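You operate a simulated robot arm through the tools that you are given. There is no shell and no other tool. Be economical: measure what you need, move in short steps, check, and stop when the job is done.

You run a simulated robot arm. Do the job below in one go: nothing can be reset, and whatever is moved stays where it is left.

Task
Rinse the black basket of olives in the spray trough till the dust is off.
Fine: afterwards shut the main tap first, let the gauge fall to 0 bar, then shut valve two; then put the basket back in its place.

It is judged by the outcome, as a careful person would: the job done as asked, and still so three seconds after it is handed in. It fails if anything else is knocked over, pushed out of place, dropped, spilled or broken.

Robot
A 7-joint arm with a two-finger parallel gripper on a trunk, on a base that drives. Base frame: it is fixed to the floor where the robot stands at the start and does not move with it; the origin is under the middle of the robot, x ahead of it, y to its left, z up; the surface under the hand at the start is at about z = 900. Lengths are in mm, angles in rad, forces in N, time in s.
With the tool pointing down near the work surface it reaches from about 280 to 740 mm from the robot's upright axis, wherever it stands. Its first joint turns from -2.007 to 2.007 rad. Places, roughly: bleed lever [400, 800, 600]; drain lever [400, 100, 700]; float dial [400, 400, 800]; heat dial [400, 500, 800]; main tap [700, 500, 1300]; outlet two [700, -600, 1100]; pressure dial [700, 300, 1200]; pressure gauge [700, 500, 1400]; spray trough [500, -100, 900]; switch lever one [700, 1000, 1300]; switch lever two [700, 800, 1300]; valve four [700, -1000, 1200]; valve one [700, -500, 1200]; valve three [700, -800, 1200]; wash pump lever [400, 900, 600]. Payload 3.91 kg.
Tool frame: the origin (TCP) lies between the finger pads and is the grasp point; the fingertips stand 30 mm ahead of it; z points along the fingers, y is the line along which they close. Largest opening 110 mm; finger width 20, thickness 10; the body of the gripper, 48 by 112 mm, starts 55 mm behind the TCP.
Orientation is that of the tool frame in the base frame, as a unit quaternion [w, x, y, z]. With the fingers straight down and closing along the base's y, the tool's x points along the base's -x, its y along +y and its z along -z.

Tools
- The arm moves only by the tool jog_arm. Its argument "series" is text: rows parted by semicolons, each of 7 numbers parted by spaces: the shift along the tool's x, y, z in mm, then the turn, a rotation vector about the tool's x, y, z in rad, then the finger opening in mm, from 0 to 110. In form: tx ty tz ax ay az fingers; .... A call has 1 to 20 rows; each row is the pose to reach, as a shift and turn from the pose commanded when the call began, along the tool's axes at that moment. Rows are played at 5 a second. More than 50 mm and 0.15 rad between two rows, or a gripper value outside its range, and nothing of the call is played. Where a pose cannot be reached the arm comes as near as it can. A force on the tool above 40 N (or 10 N above the force at the start of the call, whichever is more), or a blocked arm, ends the call early, and 0.2 s more pass. The fingers move at their own pace (about 108 mm/s each) and stop on an object; they squeeze with about 41 N. The grip force told is the motor's: it shows also when the fingers shut on nothing. Time passes only in rows, and 0.2 s behind the last, so rows that repeat a pose let the fingers close. It gives the time, the measured TCP pose, the force on the tool (base axes), the opening and the grip force at its end, in the units of the frame above (readings bear some noise), with the torque about the TCP (base axes, N m) and any sound that the robot's microphone picked up.
- Cameras (640 x 400 px; columns grow to the right, rows downward): "scene" is now at [11.4, 130.9, 1801.1]; the picture's right is [-0.31, -0.95, 0.00], its down [-0.76, 0.25, -0.60] and it looks along [0.57, -0.19, -0.80] (base axes); focal length 278 px, centre (320, 200). "wrist" rides on the gripper at [72, 17, -103] in the tool frame; the picture's right is [-0.23, 0.97, 0.00], its down [-0.76, -0.18, -0.62] and it looks along [-0.61, -0.14, 0.78] (tool axes); focal length 222 px, centre (320, 200). There is no depth. A picture from a camera that has moved, and an enlarged one, comes with that camera's place and axes in the base frame and with its lens.
- camera(camera): a new picture of that camera. The clock stands still meanwhile.
- lift_body(by): slides the trunk up (or, below 0, down) by that many mm; the arm and the scene camera ride with it, the base frame stays. It gives what a move gives, with no picture.
- drive_base(legs): drives the robot by 1 to 6 legs, each [ahead, turn to the left] in mm and rad, along the robot's own axes; the way and the turn of a leg run together, so that a leg with both is an arc; at most 1500 mm and 3.142 rad a leg. The arm and the cameras ride along, it lands a little off, and it stops where it bumps. It gives what a move gives.
- pan_tilt(pan, tilt): turns the head with the scene camera to pan (to the left, within 2.705 rad either way) and tilt (down, from -0.506 to 1.204), counted from straight ahead of the robot. It gives what a move gives.
- close_up(camera, box): a new picture of the part [left, top, right, bottom] of that camera's present view, enlarged. The clock stands still meanwhile.
- sign_off(): hands the job in; it is judged then, once.

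Work in short steps. Places have to be worked out from the pictures, the camera data and where the tool is seen: move nearer, look again, correct. Check each grasp and each placing, and mend what went wrong. You have 120 turns and 78 pictures in all, those below and enlarged ones among them. Open the gripper and draw the arm clear of the work before you hand the job in, unless the task says otherwise; then end with one line.

The tools are called after ">>>" by a JSON object that holds its "api" and its "payload". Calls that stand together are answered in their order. jog_arm: Moves the arm, as the interface text tells. Its arguments: {"type":"object","properties":{"series":{"type":"string"}},"required":["series"]} The other tools are called the same way: lift_body (by) slides the trunk up or down; drive_base (legs) drives the base; pan_tilt (pan, tilt) turns the head that bears the scene camera; camera (camera) takes a picture; close_up (camera, box) takes an enlarged picture of a part of a camera's view; sign_off () hands the job in.

At the start:

```text
time: 0.0
ee_pos: [396.9, 44.1, 1453.8]
orientation: [0.0, -0.001, 1.0, 0.0]
force: [-0.5, 0.2, -0.2]
torque: [0.03, 0.01, -0.01]
opening: 110.1
grip_force: 0.0
trunk travel left (down, up): [-925.0, 65.0]
robot x, y, heading: [-0.1, -2.1, 0.001]
head pan, tilt: [-0.316, 0.932]
```

scene: 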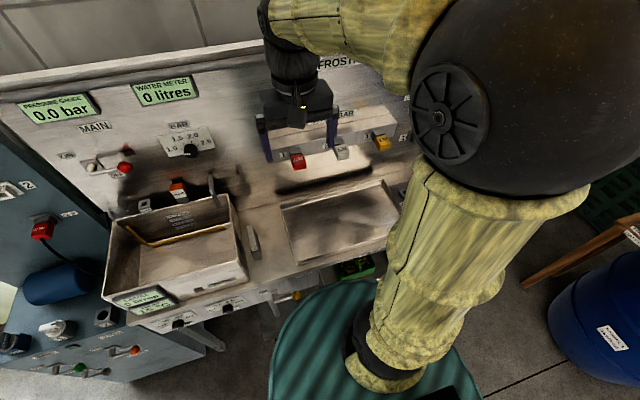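
wrist: 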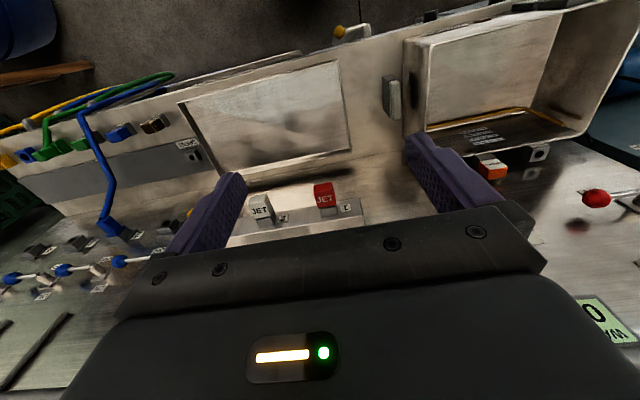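

The scene shows a wash bench with a main tap, pressure dial, jets, trough and several valves. I look round first: left, then right.

>>> {"api": "pan_tilt", "payload": {"pan": 0.5, "tilt": 0.6}}

>>> {"api": "camera", "payload": {"camera": "scene"}}

>>> {"api": "pan_tilt", "payload": {"pan": -1.1, "tilt": 0.7}}

>>> {"api": "camera", "payload": {"camera": "scene"}}

```text
time: 1.1
ee_pos: [396.3, 42.6, 1453.8]
orientation: [-0.001, -0.001, 1.0, 0.0]
force: [-0.8, 0.2, -0.2]
torque: [-0.04, 0.03, 0.02]
opening: 110.1
grip_force: 0.0
trunk travel left (down, up): [-925.0, 65.0]
robot x, y, heading: [2.9, -4.0, 0.001]
head pan, tilt: [0.499, 0.6]
```

```text
75 pictures are left
camera scene: at [19.0, 196.0, 1828.2], right [0.48, -0.88, 0.0], down [-0.5, -0.27, -0.82], along [0.72, 0.39, -0.57], focal length 278 px, centre (320, 200)
```

scene: 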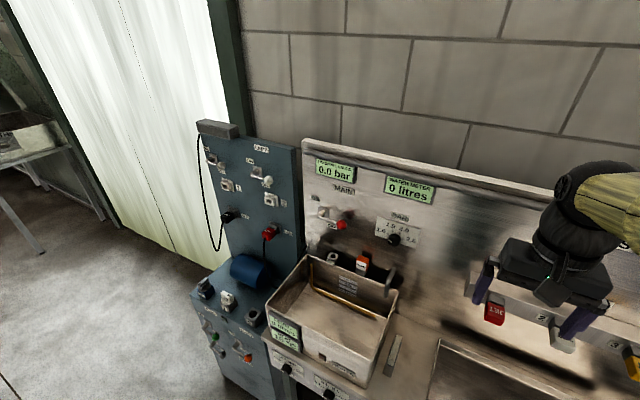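

```text
time: 2.8
ee_pos: [395.8, 43.0, 1453.6]
orientation: [0.0, -0.001, 1.0, 0.0]
force: [-0.7, 0.2, 0.2]
torque: [0.02, 0.01, 0.01]
opening: 110.0
grip_force: 0.0
trunk travel left (down, up): [-925.0, 65.0]
robot x, y, heading: [0.0, -3.7, -0.001]
head pan, tilt: [-1.1, 0.7]
```

```text
74 pictures are left
camera scene: at [-20.1, 78.2, 1819.6], right [-0.89, -0.45, 0.0], down [-0.29, 0.57, -0.76], along [0.35, -0.68, -0.64], focal length 278 px, centre (320, 200)
```

scene: 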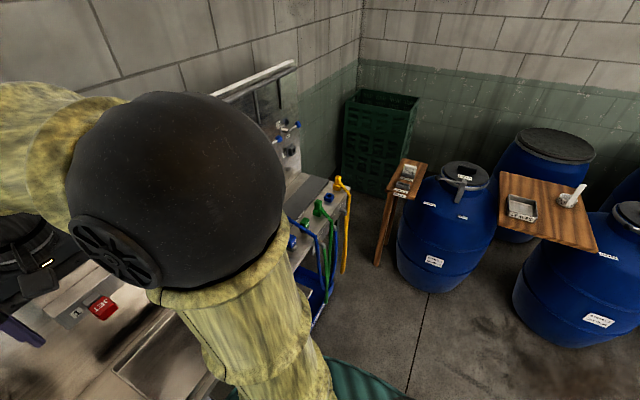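

No basket of olives in sight yet; I enlarge the stools on the right and look further round.

>>> {"api": "close_up", "payload": {"camera": "scene", "box": [360, 120, 640, 295]}}

>>> {"api": "pan_tilt", "payload": {"pan": -2.4, "tilt": 0.6}}

>>> {"api": "camera", "payload": {"camera": "scene"}}

>>> {"api": "pan_tilt", "payload": {"pan": 1.9, "tilt": 0.6}}

>>> {"api": "camera", "payload": {"camera": "scene"}}

```text
2.29 times, centred on (500, 208) of scene
camera zoom: at [-20.1, 78.2, 1819.6], right [-0.89, -0.45, 0.0], down [-0.29, 0.57, -0.76], along [0.35, -0.68, -0.64], focal length 636 px, centre (-91, 183)
```

zoom: 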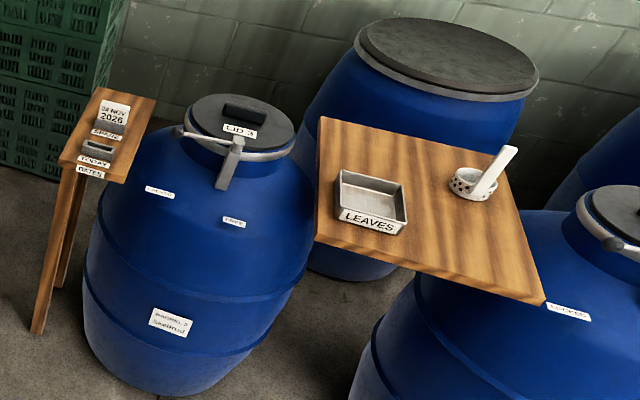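

```text
time: 4.3
ee_pos: [396.4, 44.1, 1452.0]
orientation: [0.0, -0.001, 1.0, 0.0]
force: [0.4, 0.3, 0.2]
torque: [0.0, 0.01, 0.0]
opening: 110.0
grip_force: 0.1
trunk travel left (down, up): [-925.0, 65.0]
robot x, y, heading: [6.5, -0.9, 0.002]
head pan, tilt: [-2.4, 0.6]
```

```text
72 pictures are left
camera scene: at [-123.9, 94.1, 1828.2], right [-0.68, 0.74, 0.0], down [0.42, 0.38, -0.83], along [-0.61, -0.56, -0.56], focal length 278 px, centre (320, 200)
```

scene: 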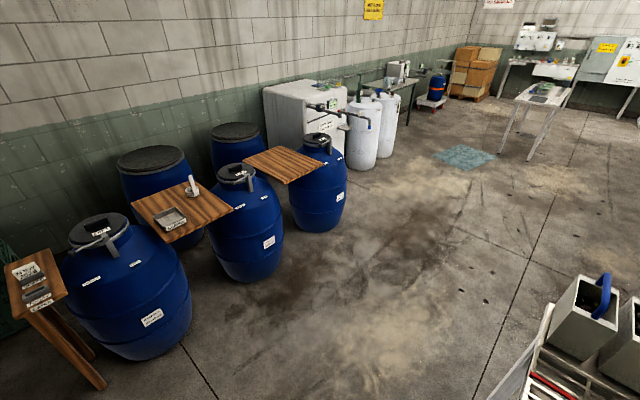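

```text
time: 7.8
ee_pos: [395.9, 42.9, 1452.9]
orientation: [0.001, -0.001, 1.0, 0.0]
force: [-0.1, 0.4, 0.9]
torque: [-0.02, -0.01, 0.0]
opening: 110.0
grip_force: 0.0
trunk travel left (down, up): [-925.0, 65.0]
robot x, y, heading: [1.0, -2.5, 0.003]
head pan, tilt: [1.901, 0.6]
```

```text
71 pictures are left
camera scene: at [-87.3, 237.5, 1828.2], right [0.95, 0.32, 0.0], down [0.18, -0.53, -0.83], along [-0.27, 0.78, -0.56], focal length 278 px, centre (320, 200)
```

scene: 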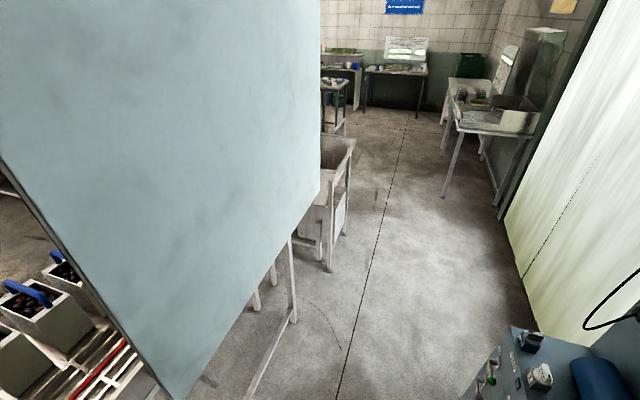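

Baskets with blue handles stand behind the robot. I look straight back from both sides.

>>> {"api": "pan_tilt", "payload": {"pan": 2.65, "tilt": 0.85}}

>>> {"api": "camera", "payload": {"camera": "scene"}}

>>> {"api": "pan_tilt", "payload": {"pan": -2.7, "tilt": 0.85}}

>>> {"api": "camera", "payload": {"camera": "scene"}}

```text
time: 8.8
ee_pos: [395.9, 43.8, 1452.7]
orientation: [0.0, -0.001, 1.0, 0.0]
force: [0.9, 0.3, 0.4]
torque: [-0.01, -0.01, -0.03]
opening: 110.1
grip_force: 0.1
trunk travel left (down, up): [-925.0, 65.0]
robot x, y, heading: [0.1, -2.3, -0.001]
head pan, tilt: [2.649, 0.85]
```

```text
70 pictures are left
camera scene: at [-127.6, 191.0, 1807.4], right [0.47, 0.88, 0.0], down [0.66, -0.36, -0.66], along [-0.58, 0.31, -0.75], focal length 278 px, centre (320, 200)
```

scene: 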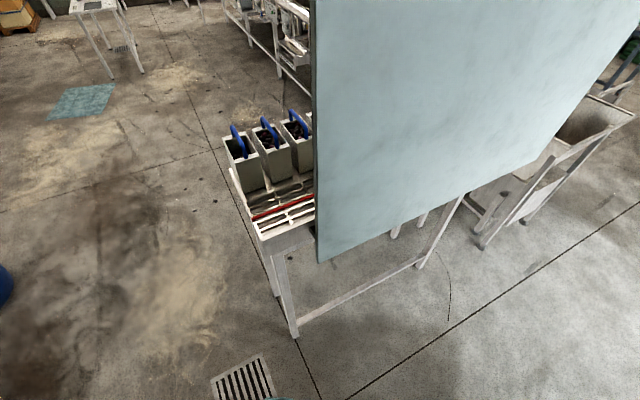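

```text
time: 13.0
ee_pos: [394.6, 44.8, 1453.3]
orientation: [0.0, -0.002, 1.0, 0.0]
force: [0.5, 0.0, -0.7]
torque: [0.01, 0.0, 0.01]
opening: 110.1
grip_force: 0.0
trunk travel left (down, up): [-925.0, 65.0]
robot x, y, heading: [0.7, -1.1, 0.001]
head pan, tilt: [-2.7, 0.85]
```

```text
69 pictures are left
camera scene: at [-129.4, 120.4, 1807.4], right [-0.43, 0.9, 0.0], down [0.68, 0.32, -0.66], along [-0.6, -0.28, -0.75], focal length 278 px, centre (320, 200)
```

scene: 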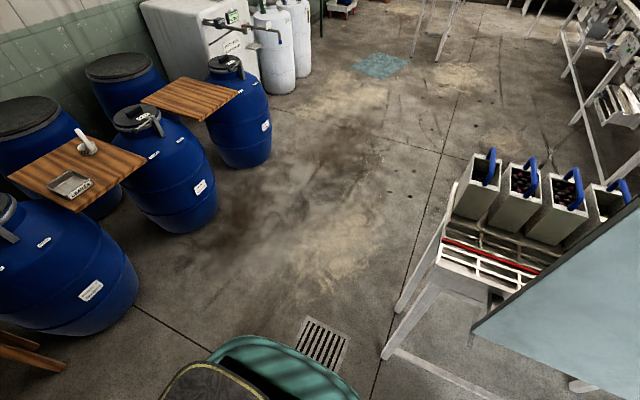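

The rack of baskets is behind me, partly hidden by a panel. I enlarge it to read it.

>>> {"api": "close_up", "payload": {"camera": "scene", "box": [380, 130, 640, 300]}}

>>> {"api": "close_up", "payload": {"camera": "scene", "box": [500, 0, 640, 90]}}

```text
2.35 times, centred on (510, 215) of scene
camera zoom: at [-129.4, 120.4, 1807.4], right [-0.43, 0.9, 0.0], down [0.68, 0.32, -0.66], along [-0.6, -0.28, -0.75], focal length 654 px, centre (-127, 165)
```

zoom: 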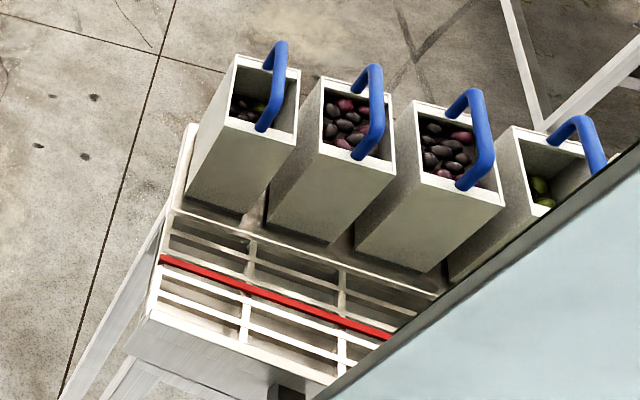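

```text
4.44 times, centred on (570, 45) of scene
camera zoom: at [-129.4, 120.4, 1807.4], right [-0.43, 0.9, 0.0], down [0.68, 0.32, -0.66], along [-0.6, -0.28, -0.75], focal length 1236 px, centre (-791, 889)
```

zoom: 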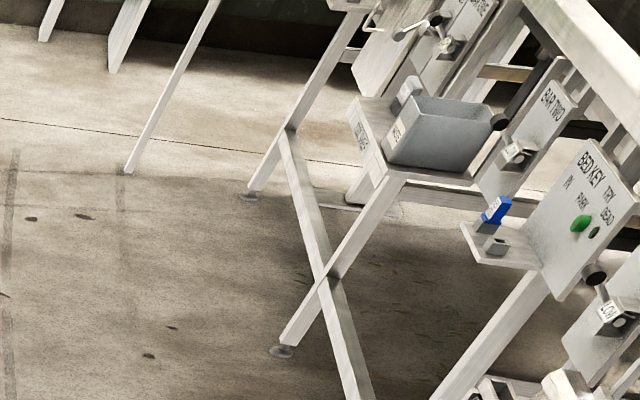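

Baskets stand in a four-cell rack behind a panel. Before driving I read the bench's labels.

>>> {"api": "pan_tilt", "payload": {"pan": 0.35, "tilt": 0.75}}

>>> {"api": "close_up", "payload": {"camera": "scene", "box": [180, 60, 420, 210]}}

>>> {"api": "close_up", "payload": {"camera": "scene", "box": [180, 200, 420, 350]}}

>>> {"api": "camera", "payload": {"camera": "scene"}}

```text
time: 15.7
ee_pos: [396.0, 43.0, 1451.8]
orientation: [0.0, -0.001, 1.0, 0.0]
force: [0.5, 0.1, 0.0]
torque: [0.04, 0.04, 0.01]
opening: 109.9
grip_force: 0.1
trunk travel left (down, up): [-925.0, 65.0]
robot x, y, heading: [1.7, -0.4, -0.002]
head pan, tilt: [0.351, 0.75]
```

```text
2.67 times, centred on (300, 135) of scene
camera zoom: at [19.1, 182.2, 1815.3], right [0.34, -0.94, 0.0], down [-0.64, -0.23, -0.73], along [0.69, 0.25, -0.68], focal length 742 px, centre (373, 373)
```

zoom: 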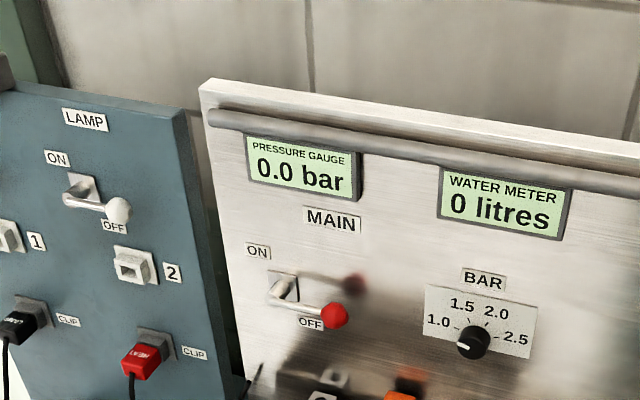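

```text
2.67 times, centred on (300, 275) of scene
camera zoom: at [19.1, 182.2, 1815.3], right [0.34, -0.94, 0.0], down [-0.64, -0.23, -0.73], along [0.69, 0.25, -0.68], focal length 742 px, centre (373, 0)
```

zoom: 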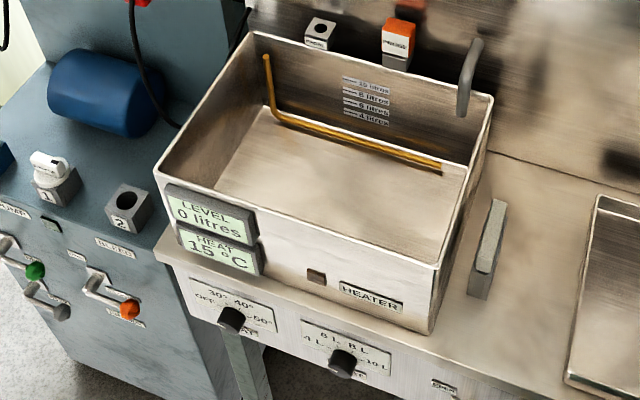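

```text
64 pictures are left
camera scene: at [19.1, 182.2, 1815.3], right [0.34, -0.94, 0.0], down [-0.64, -0.23, -0.73], along [0.69, 0.25, -0.68], focal length 278 px, centre (320, 200)
```

scene: 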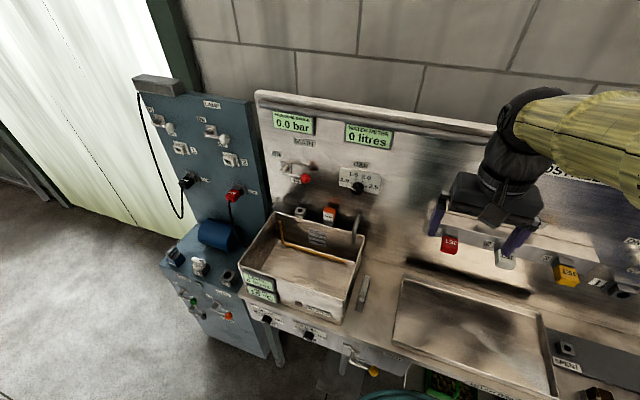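

I turn the base left so the arm no longer hides the right part of the bench, then look there.

>>> {"api": "drive_base", "payload": {"legs": [[0, 1.3]]}}

>>> {"api": "pan_tilt", "payload": {"pan": -1.6, "tilt": 0.75}}

>>> {"api": "camera", "payload": {"camera": "scene"}}

```text
time: 20.7
ee_pos: [67.1, 392.3, 1452.8]
orientation: [0.0, -0.604, 0.797, -0.001]
force: [-0.2, -0.2, -0.5]
torque: [0.0, -0.01, 0.0]
opening: 110.1
grip_force: 0.0
trunk travel left (down, up): [-925.0, 65.0]
robot x, y, heading: [2.0, 3.6, 1.295]
head pan, tilt: [0.351, 0.75]
```

```text
time: 22.6
ee_pos: [66.0, 391.8, 1453.0]
orientation: [0.0, -0.603, 0.798, 0.0]
force: [0.8, 0.7, 0.2]
torque: [0.01, 0.02, 0.04]
opening: 110.0
grip_force: 0.0
trunk travel left (down, up): [-925.0, 65.0]
robot x, y, heading: [1.2, -3.8, 1.288]
head pan, tilt: [-1.6, 0.75]
```

```text
63 pictures are left
camera scene: at [-83.3, -39.7, 1815.4], right [-0.3, -0.95, 0.0], down [-0.65, 0.21, -0.73], along [0.7, -0.22, -0.68], focal length 278 px, centre (320, 200)
```

scene: 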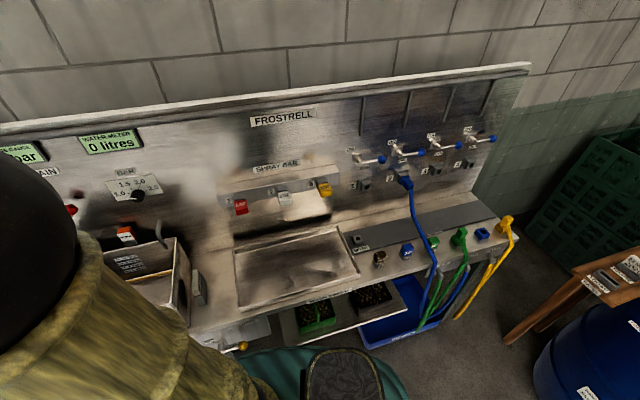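

Clear view now; I enlarge the spray bar and valve areas and the shelf below.

>>> {"api": "close_up", "payload": {"camera": "scene", "box": [220, 100, 380, 200]}}

>>> {"api": "close_up", "payload": {"camera": "scene", "box": [335, 110, 535, 235]}}

>>> {"api": "close_up", "payload": {"camera": "scene", "box": [190, 220, 520, 380]}}

```text
4.00 times, centred on (300, 150) of scene
camera zoom: at [-83.3, -39.7, 1815.4], right [-0.3, -0.95, 0.0], down [-0.65, 0.21, -0.73], along [0.7, -0.22, -0.68], focal length 1112 px, centre (400, 400)
```

zoom: 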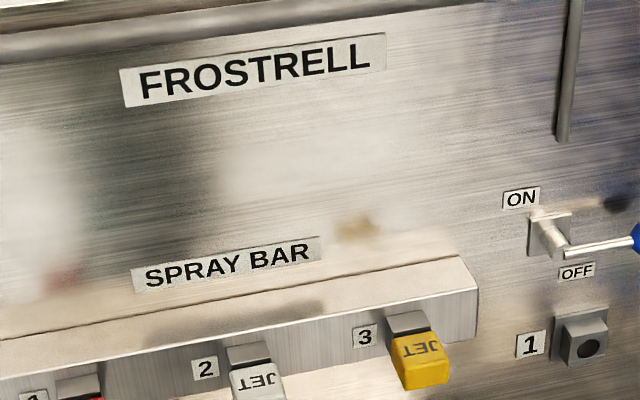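

```text
3.20 times, centred on (435, 172) of scene
camera zoom: at [-83.3, -39.7, 1815.4], right [-0.3, -0.95, 0.0], down [-0.65, 0.21, -0.73], along [0.7, -0.22, -0.68], focal length 890 px, centre (-48, 288)
```

zoom: 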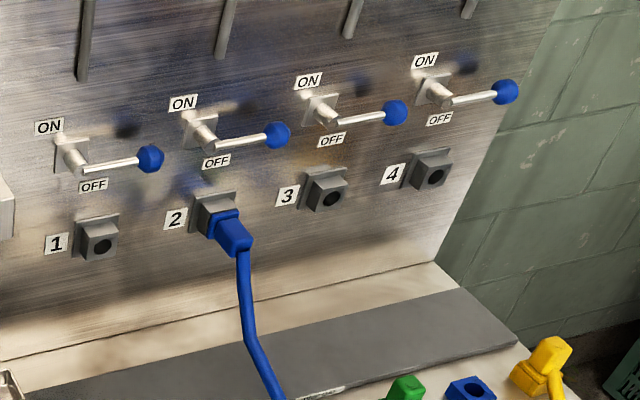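

```text
1.94 times, centred on (355, 300) of scene
camera zoom: at [-83.3, -39.7, 1815.4], right [-0.3, -0.95, 0.0], down [-0.65, 0.21, -0.73], along [0.7, -0.22, -0.68], focal length 539 px, centre (252, 6)
```

zoom: 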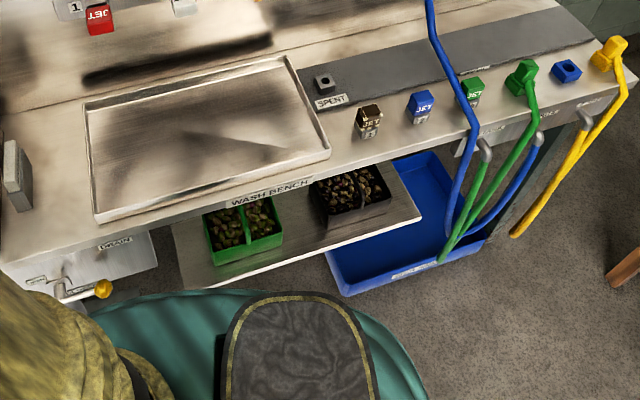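

The dusty black basket stands on the shelf beneath the bench, with the blue hose plugged into outlet two. I lower the trunk to read the labels along the bench front.

>>> {"api": "lift_body", "payload": {"by": -600}}

>>> {"api": "pan_tilt", "payload": {"pan": -1.7, "tilt": 0.6}}

>>> {"api": "camera", "payload": {"camera": "scene"}}

```text
refused: -600 is not a number from -400 to 400
```

```text
time: 23.3
ee_pos: [66.6, 393.5, 1453.3]
orientation: [0.0, -0.603, 0.797, -0.001]
force: [-0.2, 0.2, -1.5]
torque: [-0.01, 0.0, 0.01]
opening: 110.3
grip_force: 0.0
trunk travel left (down, up): [-925.0, 65.0]
robot x, y, heading: [-0.5, 2.5, 1.291]
head pan, tilt: [-1.7, 0.6]
```

```text
59 pictures are left
camera scene: at [-81.1, -49.6, 1828.2], right [-0.39, -0.92, 0.0], down [-0.52, 0.22, -0.82], along [0.76, -0.33, -0.57], focal length 278 px, centre (320, 200)
```

scene: 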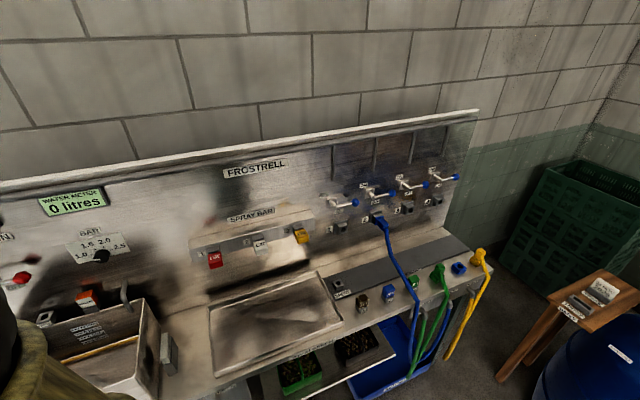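

The step limit is 400, so I lower by 400 and then another 150, and look.

>>> {"api": "lift_body", "payload": {"by": -400}}

>>> {"api": "lift_body", "payload": {"by": -150}}

>>> {"api": "camera", "payload": {"camera": "scene"}}

```text
time: 27.1
ee_pos: [67.6, 392.8, 1053.3]
orientation: [0.0, -0.603, 0.798, 0.0]
force: [0.7, 1.5, 0.2]
torque: [0.0, 0.01, 0.01]
opening: 110.0
grip_force: 0.1
trunk travel left (down, up): [-525.0, 465.0]
robot x, y, heading: [1.5, -1.1, 1.292]
head pan, tilt: [-1.7, 0.6]
```

```text
time: 28.9
ee_pos: [67.2, 393.1, 903.2]
orientation: [0.0, -0.604, 0.797, 0.001]
force: [-0.3, 0.1, -0.5]
torque: [-0.01, -0.02, -0.01]
opening: 110.3
grip_force: 0.1
trunk travel left (down, up): [-375.0, 615.0]
robot x, y, heading: [2.4, -2.3, 1.297]
head pan, tilt: [-1.7, 0.6]
```

```text
58 pictures are left
camera scene: at [-81.1, -49.8, 1278.3], right [-0.4, -0.92, 0.0], down [-0.52, 0.22, -0.83], along [0.76, -0.33, -0.56], focal length 278 px, centre (320, 200)
```

scene: 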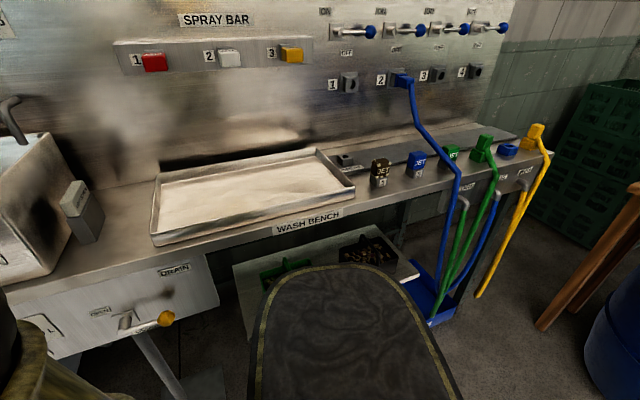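

>>> {"api": "close_up", "payload": {"camera": "scene", "box": [330, 130, 570, 280]}}

>>> {"api": "close_up", "payload": {"camera": "scene", "box": [0, 240, 240, 390]}}

>>> {"api": "close_up", "payload": {"camera": "scene", "box": [100, 0, 340, 150]}}

```text
2.67 times, centred on (450, 205) of scene
camera zoom: at [-81.1, -49.8, 1278.3], right [-0.4, -0.92, 0.0], down [-0.52, 0.22, -0.83], along [0.76, -0.33, -0.56], focal length 742 px, centre (-27, 187)
```

zoom: 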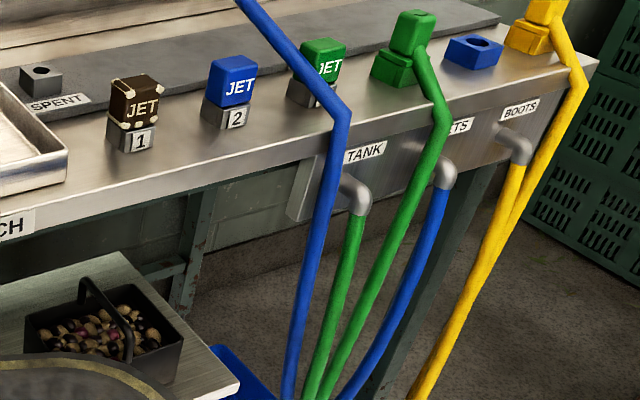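

```text
2.67 times, centred on (120, 315) of scene
camera zoom: at [-81.1, -49.8, 1278.3], right [-0.4, -0.92, 0.0], down [-0.52, 0.22, -0.83], along [0.76, -0.33, -0.56], focal length 742 px, centre (853, -107)
```

zoom: 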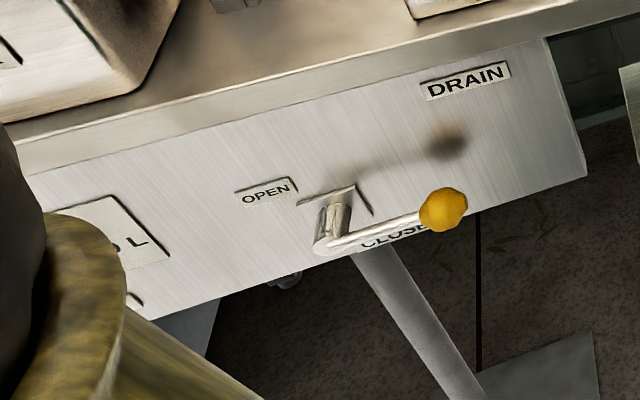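

```text
2.67 times, centred on (220, 75) of scene
camera zoom: at [-81.1, -49.8, 1278.3], right [-0.4, -0.92, 0.0], down [-0.52, 0.22, -0.83], along [0.76, -0.33, -0.56], focal length 742 px, centre (587, 533)
```

zoom: 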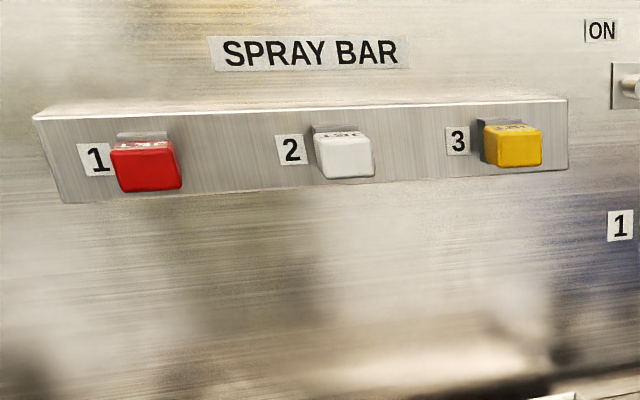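

Hoses are labelled TANK (green), JETS (blue, in outlet two) and BOOTS (yellow), so nothing needs replugging. I raise the trunk and shift the robot right, to y≈-350, facing the bench again.

>>> {"api": "lift_body", "payload": {"by": 400}}

>>> {"api": "drive_base", "payload": {"legs": [[0, 0.276], [-330, 0], [0, -1.571]]}}

>>> {"api": "pan_tilt", "payload": {"pan": -0.15, "tilt": 1.0}}

>>> {"api": "camera", "payload": {"camera": "scene"}}

>>> {"api": "camera", "payload": {"camera": "wrist"}}

```text
time: 32.7
ee_pos: [66.7, 391.8, 1301.6]
orientation: [0.0, -0.602, 0.798, 0.0]
force: [-0.7, -0.1, -0.6]
torque: [0.01, -0.02, -0.02]
opening: 110.0
grip_force: 0.1
trunk travel left (down, up): [-775.0, 215.0]
robot x, y, heading: [1.2, 0.6, 1.291]
head pan, tilt: [-1.7, 0.6]
```

```text
time: 41.8
ee_pos: [394.5, -275.9, 1302.5]
orientation: [0.0, -0.014, 1.0, 0.0]
force: [-1.0, 0.3, 0.4]
torque: [0.0, 0.02, 0.03]
opening: 110.1
grip_force: 0.0
trunk travel left (down, up): [-775.0, 215.0]
robot x, y, heading: [2.1, -326.6, 0.028]
head pan, tilt: [-1.7, 0.6]
```

```text
time: 43.5
ee_pos: [394.7, -276.3, 1302.5]
orientation: [-0.001, -0.014, 1.0, 0.0]
force: [-0.3, 0.4, 0.7]
torque: [0.0, 0.04, 0.01]
opening: 109.8
grip_force: 0.0
trunk travel left (down, up): [-775.0, 215.0]
robot x, y, heading: [-2.1, -329.4, 0.024]
head pan, tilt: [-0.15, 1.0]
```

```text
54 pictures are left
camera scene: at [6.5, -186.4, 1646.2], right [-0.12, -0.99, 0.0], down [-0.83, 0.1, -0.54], along [0.54, -0.07, -0.84], focal length 278 px, centre (320, 200)
```

scene: 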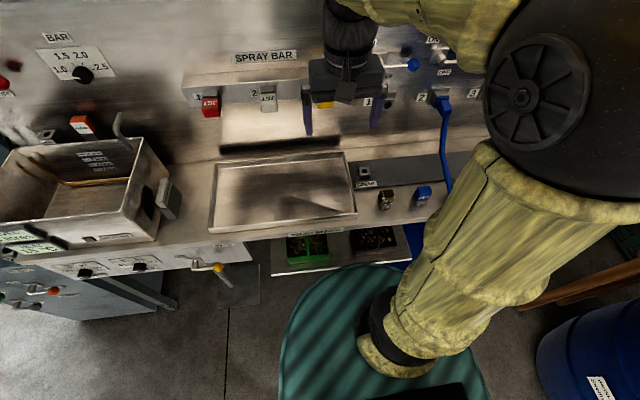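

```text
53 pictures are left
camera wrist: at [322.0, -261.1, 1406.1], right [0.2, 0.98, 0.0], down [0.77, -0.16, 0.62], along [0.61, -0.12, -0.78], focal length 222 px, centre (320, 200)
```

wrist: 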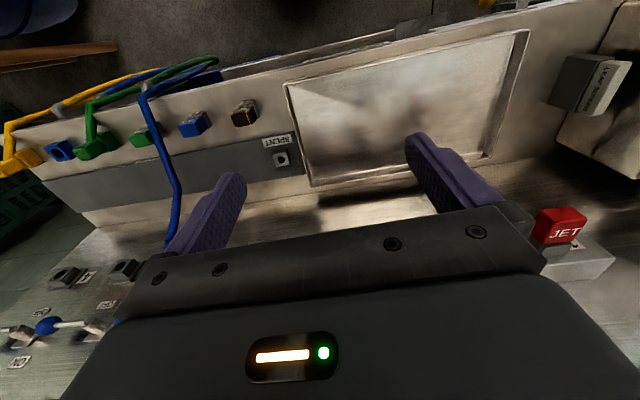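

Basket appears near (460,-460), top about z 610, under the bench's front edge. I back up, then pitch the gripper 45° forward with the arm still high.

>>> {"api": "drive_base", "payload": {"legs": [[-200, -0.025]]}}

>>> {"api": "jog_arm", "payload": {"series": "-20 0 0 0 -0.13 0 110; -40 0 0 0 -0.26 0 110; -60 0 0 0 -0.39 0 110; -80 0 0 0 -0.52 0 110; -100 0 0 0 -0.65 0 110; -110 0 0 0 -0.785 0 110; -110 0 0 0 -0.785 0 110"}}

```text
time: 45.2
ee_pos: [196.9, -289.7, 1303.2]
orientation: [0.001, -0.001, 1.0, 0.0]
force: [-0.4, -0.4, 0.6]
torque: [0.01, 0.01, -0.04]
opening: 110.0
grip_force: 0.0
trunk travel left (down, up): [-775.0, 215.0]
robot x, y, heading: [-198.7, -334.0, 0.005]
head pan, tilt: [-0.15, 1.0]
```

```text
time: 46.8
ee_pos: [309.7, -287.4, 1303.5]
orientation: [0.384, -0.002, 0.923, 0.001]
force: [0.2, -0.8, -0.1]
torque: [0.01, 0.02, 0.01]
opening: 110.0
grip_force: 0.1
trunk travel left (down, up): [-775.0, 215.0]
robot x, y, heading: [-200.1, -334.3, 0.001]
head pan, tilt: [-0.15, 1.0]
```

Pitched. I shift sideways to y≈-460 and lower the trunk in front of the bench, then look with the wrist camera.

>>> {"api": "jog_arm", "payload": {"series": "14 -45 -14 0 0 0 110; 28 -90 -28 0 0 0 110; 28 -135 -28 0 0 0 110; 28 -173 -28 0 0 0 110; 28 -173 -28 0 0 0 110"}}

>>> {"api": "lift_body", "payload": {"by": -400}}

>>> {"api": "lift_body", "payload": {"by": -120}}

>>> {"api": "camera", "payload": {"camera": "wrist"}}

>>> {"api": "camera", "payload": {"camera": "scene"}}

```text
time: 48.0
ee_pos: [268.1, -461.2, 1306.5]
orientation: [0.383, -0.002, 0.924, 0.001]
force: [0.6, 1.0, -0.7]
torque: [0.0, -0.01, 0.0]
opening: 110.4
grip_force: 0.0
trunk travel left (down, up): [-775.0, 215.0]
robot x, y, heading: [-201.9, -331.4, 0.002]
head pan, tilt: [-0.15, 1.0]
```

```text
time: 51.8
ee_pos: [267.4, -461.7, 905.5]
orientation: [0.383, -0.001, 0.924, 0.0]
force: [-0.2, -1.0, 0.1]
torque: [0.01, 0.01, -0.01]
opening: 109.9
grip_force: 0.1
trunk travel left (down, up): [-375.0, 615.0]
robot x, y, heading: [-197.1, -331.4, -0.002]
head pan, tilt: [-0.15, 1.0]
```

```text
time: 53.3
ee_pos: [267.4, -461.9, 785.4]
orientation: [0.383, -0.001, 0.924, 0.0]
force: [0.6, 0.9, -0.4]
torque: [-0.02, 0.02, -0.01]
opening: 110.2
grip_force: 0.1
trunk travel left (down, up): [-255.0, 735.0]
robot x, y, heading: [-197.3, -333.3, 0.0]
head pan, tilt: [-0.15, 1.0]
```

```text
52 pictures are left
camera wrist: at [143.2, -445.1, 806.6], right [0.16, 0.97, 0.16], down [0.1, -0.18, 0.98], along [0.98, -0.14, -0.12], focal length 222 px, centre (320, 200)
```

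wrist: 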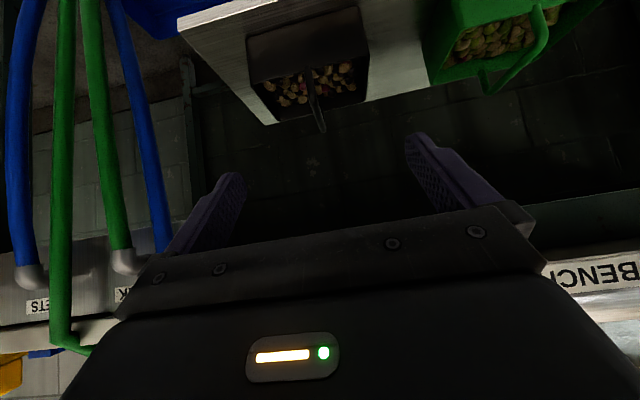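

```text
51 pictures are left
camera scene: at [-188.6, -189.5, 1126.3], right [-0.15, -0.99, 0.0], down [-0.83, 0.12, -0.54], along [0.53, -0.08, -0.84], focal length 278 px, centre (320, 200)
```

scene: 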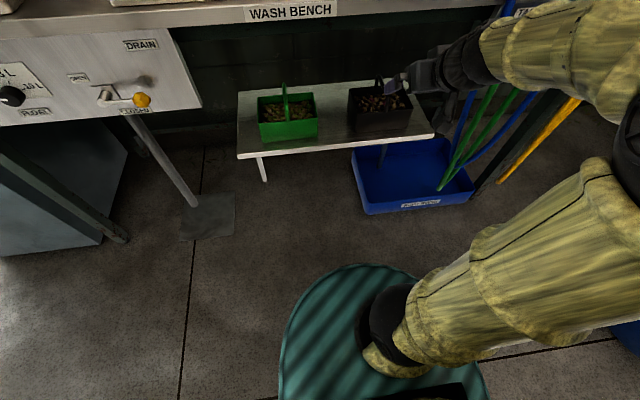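

I triangulate the front rim's middle at about (470,-476,564). I enlarge both views for the handle.

>>> {"api": "close_up", "payload": {"camera": "scene", "box": [330, 60, 450, 135]}}

>>> {"api": "close_up", "payload": {"camera": "wrist", "box": [220, 0, 420, 145]}}

```text
5.33 times, centred on (390, 98) of scene
camera zoom: at [-188.6, -189.5, 1126.3], right [-0.15, -0.99, 0.0], down [-0.83, 0.12, -0.54], along [0.53, -0.08, -0.84], focal length 1483 px, centre (-53, 747)
```

zoom: 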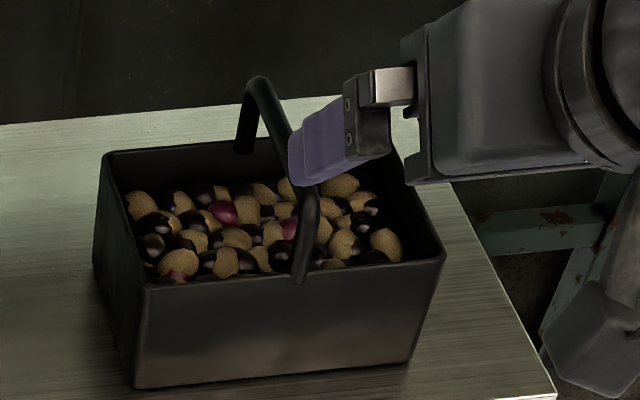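

```text
2.76 times, centred on (320, 72) of wrist
camera zoom: at [143.2, -445.1, 806.6], right [0.16, 0.97, 0.16], down [0.1, -0.18, 0.98], along [0.98, -0.14, -0.12], focal length 613 px, centre (320, 552)
```

zoom: 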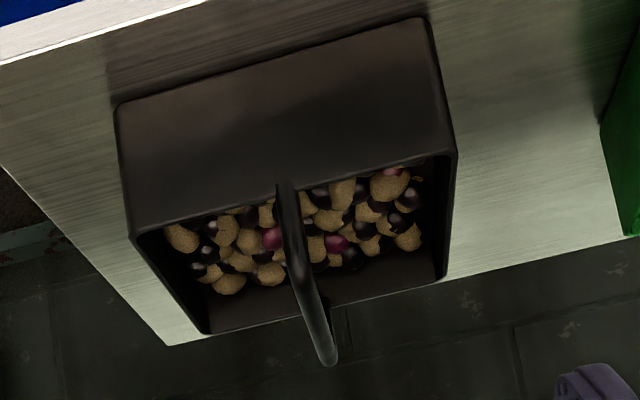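

Fit: handle's top bar runs along x from 430 to 535 at y≈-472, z≈637, and the basket's middle is x≈475. I move to a pre-grasp point on the 45° approach line and check.

>>> {"api": "jog_arm", "payload": {"series": "-20 -5 20 0 0 0 110; -42 -10 50 0 0 0 110; -42 -10 90 0 0 0 110; -42 -10 125 0 0 0 110; -42 -10 160 0 0 0 110; -42 -10 190 0 0 0 110; -42 -10 190 0 0 0 110"}}

>>> {"api": "camera", "payload": {"camera": "wrist"}}

>>> {"api": "close_up", "payload": {"camera": "scene", "box": [330, 40, 490, 140]}}

```text
time: 54.9
ee_pos: [433.3, -470.8, 681.7]
orientation: [0.383, -0.002, 0.924, 0.001]
force: [-0.5, 0.4, -0.4]
torque: [0.02, 0.0, 0.01]
opening: 110.0
grip_force: 0.1
trunk travel left (down, up): [-255.0, 735.0]
robot x, y, heading: [-195.8, -334.3, 0.005]
head pan, tilt: [-0.15, 1.0]
```

```text
48 pictures are left
camera wrist: at [308.6, -454.3, 702.0], right [0.16, 0.97, 0.16], down [0.1, -0.18, 0.98], along [0.98, -0.14, -0.12], focal length 222 px, centre (320, 200)
```

wrist: 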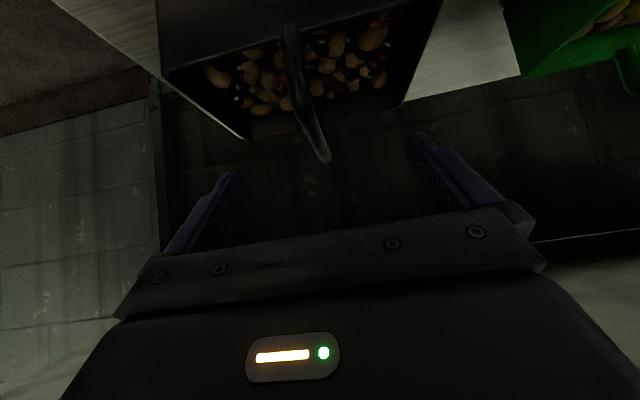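

```text
4.00 times, centred on (410, 90) of scene
camera zoom: at [-188.5, -189.5, 1126.2], right [-0.15, -0.99, 0.0], down [-0.83, 0.12, -0.54], along [0.53, -0.08, -0.84], focal length 1112 px, centre (-40, 640)
```

zoom: 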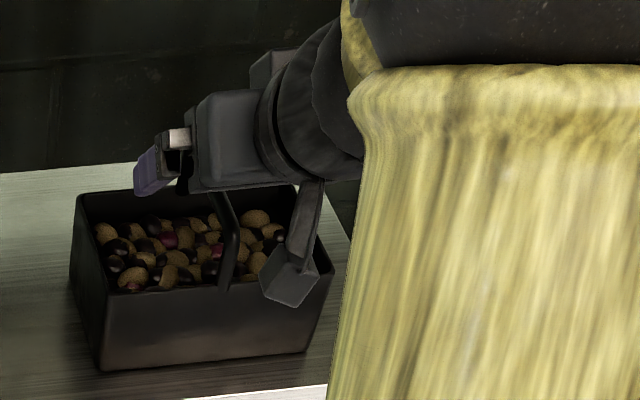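

The handle lies centred between the fingers. I advance the last 60 mm and close.

>>> {"api": "jog_arm", "payload": {"series": "0 0 30 0 0 0 110; 0 -1 58 0 0 0 110; 0 -1 58 0 0 0 110; 0 -1 58 0 0 0 60; 0 -1 58 0 0 0 0; 0 -1 58 0 0 0 0; 0 -1 58 0 0 0 0; 0 -1 58 0 0 0 0"}}

>>> {"api": "close_up", "payload": {"camera": "wrist", "box": [120, 0, 520, 250]}}

```text
time: 56.7
ee_pos: [471.4, -470.6, 637.2]
orientation: [0.383, -0.002, 0.924, 0.001]
force: [1.0, -0.9, -0.7]
torque: [-0.02, -0.09, -0.19]
opening: 11.6
grip_force: 41.0
trunk travel left (down, up): [-255.0, 735.0]
robot x, y, heading: [-197.9, -332.1, 0.008]
head pan, tilt: [-0.15, 1.0]
```

```text
1.60 times, centred on (320, 125) of wrist
camera zoom: at [347.8, -455.1, 659.6], right [0.16, 0.97, 0.16], down [0.1, -0.18, 0.98], along [0.98, -0.14, -0.12], focal length 355 px, centre (320, 320)
```

zoom: 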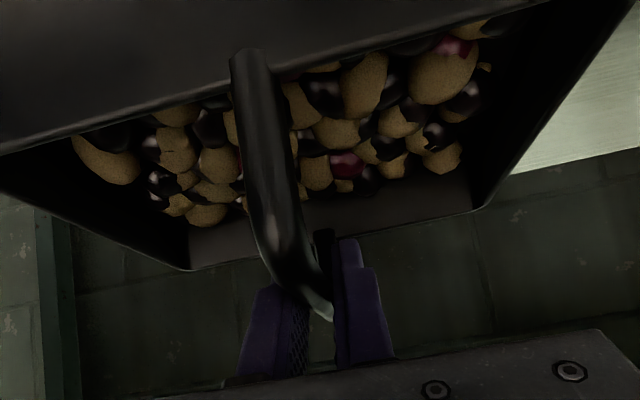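

Handle gripped (11.6 mm). I lift 30 mm and check the load.

>>> {"api": "jog_arm", "payload": {"series": "-7 0 -7 0 0 0 0; -14 0 -14 0 0 0 0; -21 0 -21 0 0 0 0; -21 0 -21 0 0 0 0; -21 0 -21 0 0 0 0"}}

>>> {"api": "close_up", "payload": {"camera": "wrist", "box": [120, 0, 520, 250]}}

```text
time: 57.9
ee_pos: [473.1, -471.5, 668.3]
orientation: [0.383, -0.002, 0.924, 0.001]
force: [0.7, 0.2, -6.9]
torque: [-0.02, 0.03, -0.01]
opening: 11.8
grip_force: 40.3
trunk travel left (down, up): [-255.0, 735.0]
robot x, y, heading: [-197.9, -326.7, -0.001]
head pan, tilt: [-0.15, 1.0]
```

```text
1.60 times, centred on (320, 125) of wrist
camera zoom: at [348.5, -455.2, 690.5], right [0.16, 0.97, 0.16], down [0.1, -0.18, 0.98], along [0.98, -0.14, -0.12], focal length 355 px, centre (320, 320)
```

zoom: 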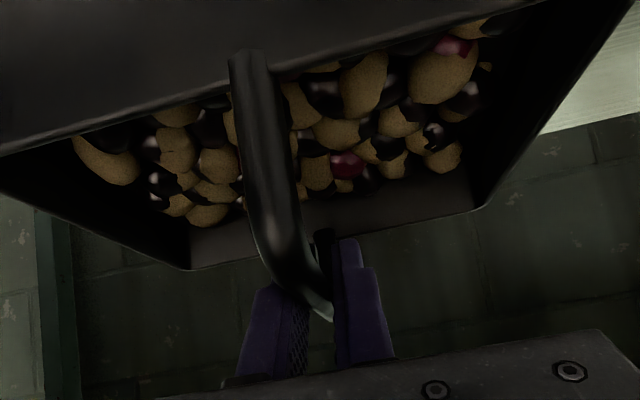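

Held level, about 7 N. I back straight out from under the bench, then raise the trunk above trough height.

>>> {"api": "drive_base", "payload": {"legs": [[-220, 0]]}}

>>> {"api": "lift_body", "payload": {"by": 400}}

>>> {"api": "lift_body", "payload": {"by": 60}}

>>> {"api": "pan_tilt", "payload": {"pan": 0.1, "tilt": 0.7}}

>>> {"api": "camera", "payload": {"camera": "scene"}}

```text
time: 59.8
ee_pos: [254.9, -471.1, 668.6]
orientation: [0.382, -0.002, 0.924, 0.001]
force: [0.3, -0.6, -6.1]
torque: [-0.02, 0.02, 0.0]
opening: 11.5
grip_force: 41.5
trunk travel left (down, up): [-255.0, 735.0]
robot x, y, heading: [-416.3, -334.6, 0.003]
head pan, tilt: [-0.15, 1.0]
```

```text
time: 63.6
ee_pos: [255.1, -470.9, 1068.5]
orientation: [0.382, -0.002, 0.924, 0.001]
force: [-0.3, 0.2, -6.2]
torque: [0.0, 0.01, 0.01]
opening: 11.9
grip_force: 40.6
trunk travel left (down, up): [-655.0, 335.0]
robot x, y, heading: [-416.8, -331.4, 0.005]
head pan, tilt: [-0.15, 1.0]
```

```text
time: 64.6
ee_pos: [255.1, -470.5, 1129.1]
orientation: [0.382, -0.002, 0.924, 0.001]
force: [-0.7, 0.3, -6.0]
torque: [0.0, 0.02, 0.03]
opening: 12.0
grip_force: 41.4
trunk travel left (down, up): [-715.0, 275.0]
robot x, y, heading: [-414.5, -334.4, 0.005]
head pan, tilt: [-0.15, 1.0]
```

```text
time: 65.4
ee_pos: [254.7, -471.1, 1128.4]
orientation: [0.382, -0.002, 0.924, 0.001]
force: [0.6, 0.5, -5.8]
torque: [-0.03, 0.02, 0.01]
opening: 11.4
grip_force: 41.4
trunk travel left (down, up): [-715.0, 275.0]
robot x, y, heading: [-417.0, -334.0, 0.007]
head pan, tilt: [0.099, 0.7]
```

```text
44 pictures are left
camera scene: at [-390.5, -171.4, 1609.5], right [0.1, -0.99, 0.0], down [-0.64, -0.07, -0.76], along [0.76, 0.08, -0.65], focal length 278 px, centre (320, 200)
```

scene: 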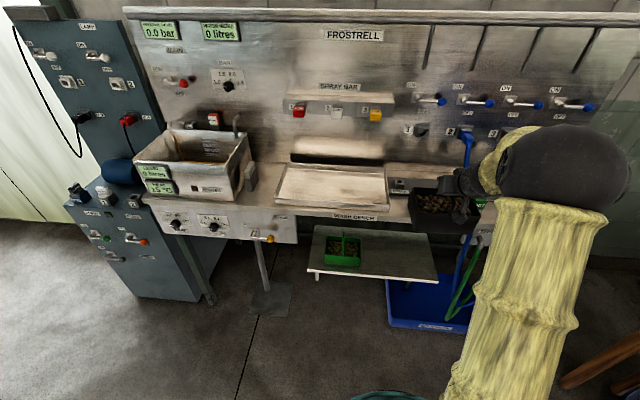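

Basket is clear. I slide it sideways to y≈-130, in line with the trough, while still back from the bench.

>>> {"api": "jog_arm", "payload": {"series": "0 40 0 0 0 0 0; 0 80 0 0 0 0 0; 0 120 0 0 0 0 0; 0 160 0 0 0 0 0; 0 200 0 0 0 0 0; 0 240 0 0 0 0 0; 0 280 0 0 0 0 0; 0 320 0 0 0 0 0; 0 341 0 0 0 0 0; 0 341 0 0 0 0 0"}}

>>> {"api": "drive_base", "payload": {"legs": [[265, 0]]}}

>>> {"api": "camera", "payload": {"camera": "scene"}}

```text
time: 67.6
ee_pos: [253.4, -129.9, 1130.4]
orientation: [0.382, -0.002, 0.924, 0.001]
force: [0.3, 0.1, -6.6]
torque: [0.02, 0.02, -0.01]
opening: 11.5
grip_force: 41.5
trunk travel left (down, up): [-715.0, 275.0]
robot x, y, heading: [-414.8, -329.5, 0.002]
head pan, tilt: [0.099, 0.7]
```

```text
time: 69.8
ee_pos: [521.8, -130.3, 1128.8]
orientation: [0.382, -0.002, 0.924, 0.001]
force: [0.0, 0.5, -6.0]
torque: [0.01, -0.02, 0.03]
opening: 11.3
grip_force: 41.2
trunk travel left (down, up): [-715.0, 275.0]
robot x, y, heading: [-152.1, -331.7, -0.002]
head pan, tilt: [0.099, 0.7]
```

```text
43 pictures are left
camera scene: at [-122.2, -170.1, 1609.5], right [0.1, -0.99, 0.0], down [-0.64, -0.07, -0.76], along [0.76, 0.08, -0.65], focal length 278 px, centre (320, 200)
```

scene: 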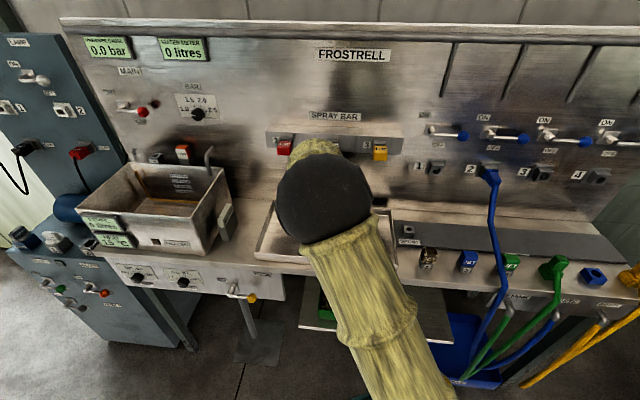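

Basket hovers over the trough's middle, bottom near z 1012. I lower the trunk 75 mm and look from the wrist.

>>> {"api": "lift_body", "payload": {"by": -75}}

>>> {"api": "camera", "payload": {"camera": "wrist"}}

```text
time: 70.9
ee_pos: [522.0, -130.1, 1053.6]
orientation: [0.381, -0.001, 0.924, 0.0]
force: [0.1, -0.1, -6.4]
torque: [0.01, 0.05, 0.04]
opening: 11.9
grip_force: 40.7
trunk travel left (down, up): [-640.0, 350.0]
robot x, y, heading: [-152.5, -333.7, 0.003]
head pan, tilt: [0.099, 0.7]
```

```text
42 pictures are left
camera wrist: at [396.4, -114.0, 1076.1], right [0.16, 0.97, 0.16], down [0.1, -0.18, 0.98], along [0.98, -0.14, -0.12], focal length 222 px, centre (320, 200)
```

wrist: 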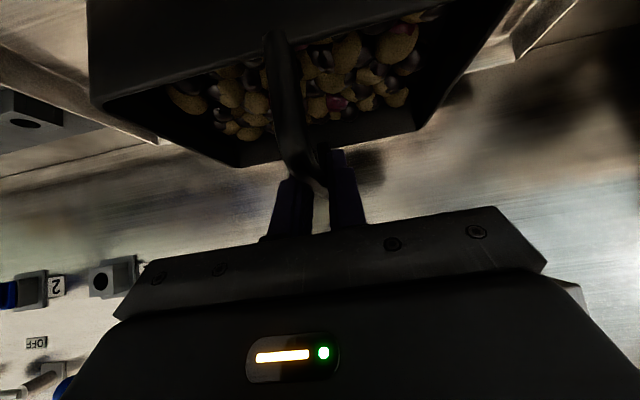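

Well inside the trough. I lower in small steps to feel the floor.

>>> {"api": "jog_arm", "payload": {"series": "5 0 5 0 0 0 0; 10 0 10 0 0 0 0; 14 0 14 0 0 0 0; 14 0 14 0 0 0 0"}}

>>> {"api": "jog_arm", "payload": {"series": "3.5 0 3.5 0 0 0 0; 3.5 0 3.5 0 0 0 0; 3.5 0 3.5 0 0 0 0"}}

>>> {"api": "jog_arm", "payload": {"series": "3.5 0 3.5 0 0 0 0; 3.5 0 3.5 0 0 0 0; 3.5 0 3.5 0 0 0 0"}}

```text
time: 71.9
ee_pos: [520.6, -130.7, 1034.9]
orientation: [0.382, -0.002, 0.924, 0.001]
force: [0.2, -0.6, -6.5]
torque: [-0.01, 0.05, 0.03]
opening: 11.9
grip_force: 40.9
trunk travel left (down, up): [-640.0, 350.0]
robot x, y, heading: [-147.6, -335.1, 0.008]
head pan, tilt: [0.099, 0.7]
```

```text
time: 72.7
ee_pos: [520.6, -130.6, 1029.8]
orientation: [0.382, -0.002, 0.924, 0.001]
force: [-0.6, 0.7, -6.6]
torque: [0.0, 0.02, 0.01]
opening: 11.7
grip_force: 41.2
trunk travel left (down, up): [-640.0, 350.0]
robot x, y, heading: [-146.7, -331.4, 0.006]
head pan, tilt: [0.099, 0.7]
```

```text
time: 73.5
ee_pos: [521.2, -131.6, 1024.8]
orientation: [0.381, -0.002, 0.924, 0.0]
force: [-0.7, 0.3, -6.2]
torque: [-0.03, 0.03, -0.01]
opening: 11.6
grip_force: 41.0
trunk travel left (down, up): [-640.0, 350.0]
robot x, y, heading: [-150.8, -331.8, 0.001]
head pan, tilt: [0.099, 0.7]
```

No contact yet at 1024.8; continuing down.

>>> {"api": "jog_arm", "payload": {"series": "3.5 0 3.5 0 0 0 0; 3.5 0 3.5 0 0 0 0; 3.5 0 3.5 0 0 0 0"}}

>>> {"api": "jog_arm", "payload": {"series": "2.8 0 2.8 0 0 0 0; 2.8 0 2.8 0 0 0 0; 2.8 0 2.8 0 0 0 0"}}

>>> {"api": "jog_arm", "payload": {"series": "2.1 0 2.1 0 0 0 0; 2.1 0 2.1 0 0 0 0; 2.1 0 2.1 0 0 0 0"}}

```text
time: 74.3
ee_pos: [519.0, -130.9, 1023.5]
orientation: [0.385, -0.001, 0.923, 0.002]
force: [4.3, 2.8, 18.3]
torque: [0.0, 0.92, -0.01]
opening: 11.7
grip_force: 40.9
trunk travel left (down, up): [-640.0, 350.0]
robot x, y, heading: [-151.5, -332.6, -0.001]
head pan, tilt: [0.099, 0.7]
```

```text
time: 75.2
ee_pos: [521.7, -130.5, 1023.6]
orientation: [0.391, -0.001, 0.92, 0.003]
force: [-0.8, 0.4, 11.6]
torque: [0.03, 0.95, -0.01]
opening: 11.9
grip_force: 41.3
trunk travel left (down, up): [-640.0, 350.0]
robot x, y, heading: [-148.2, -334.4, 0.004]
head pan, tilt: [0.099, 0.7]
stopped in row 3: the force on the tool passed its limit at 40 N (the readings are from after the stop); the commanded pose is now the measured one
```

```text
time: 76.0
ee_pos: [522.1, -130.0, 1022.7]
orientation: [0.393, -0.001, 0.919, 0.003]
force: [8.4, 4.9, 33.5]
torque: [0.03, 0.18, -0.07]
opening: 11.7
grip_force: 40.6
trunk travel left (down, up): [-640.0, 350.0]
robot x, y, heading: [-148.0, -331.7, -0.002]
head pan, tilt: [0.099, 0.7]
```

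Floor found at TCP z≈1023. I ease up 2 mm, open, and withdraw along the approach line.

>>> {"api": "jog_arm", "payload": {"series": "-2 0 -2 0 0 0 0; -2 0 -2 0 0 0 10; -2 0 -2 0 0 0 50; -2 0 -2 0 0 0 50; -2 0 -2 0 0 0 50"}}

>>> {"api": "jog_arm", "payload": {"series": "0 0 -40 0 0 0 50; 0 0 -80 0 0 0 50; 0 0 -120 0 0 0 50; 0 0 -160 0 0 0 50; 0 0 -200 0 0 0 50; 0 0 -200 0 0 0 50"}}

>>> {"api": "camera", "payload": {"camera": "wrist"}}

```text
time: 77.2
ee_pos: [521.7, -130.3, 1019.6]
orientation: [0.387, -0.002, 0.922, 0.003]
force: [-1.4, -0.6, 0.7]
torque: [-0.06, 0.02, 0.0]
opening: 50.1
grip_force: 0.1
trunk travel left (down, up): [-640.0, 350.0]
robot x, y, heading: [-153.8, -332.2, -0.001]
head pan, tilt: [0.099, 0.7]
```

```text
time: 78.6
ee_pos: [380.8, -133.4, 1159.5]
orientation: [0.389, -0.001, 0.921, 0.002]
force: [0.0, -0.3, -0.5]
torque: [-0.02, 0.0, 0.0]
opening: 50.3
grip_force: 0.1
trunk travel left (down, up): [-640.0, 350.0]
robot x, y, heading: [-149.3, -334.1, 0.004]
head pan, tilt: [0.099, 0.7]
```

```text
41 pictures are left
camera wrist: at [255.1, -117.0, 1179.6], right [0.16, 0.97, 0.17], down [0.09, -0.18, 0.98], along [0.98, -0.14, -0.11], focal length 222 px, centre (320, 200)
```

wrist: 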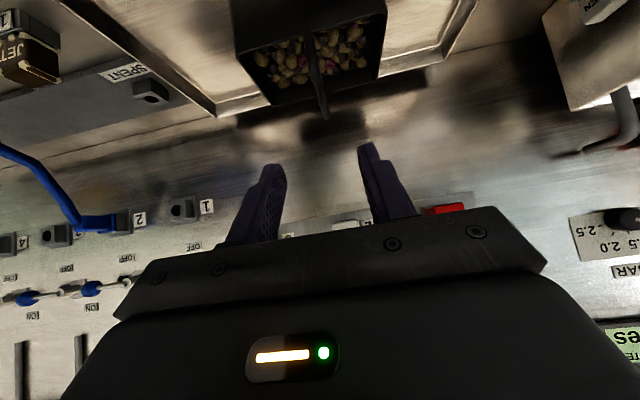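

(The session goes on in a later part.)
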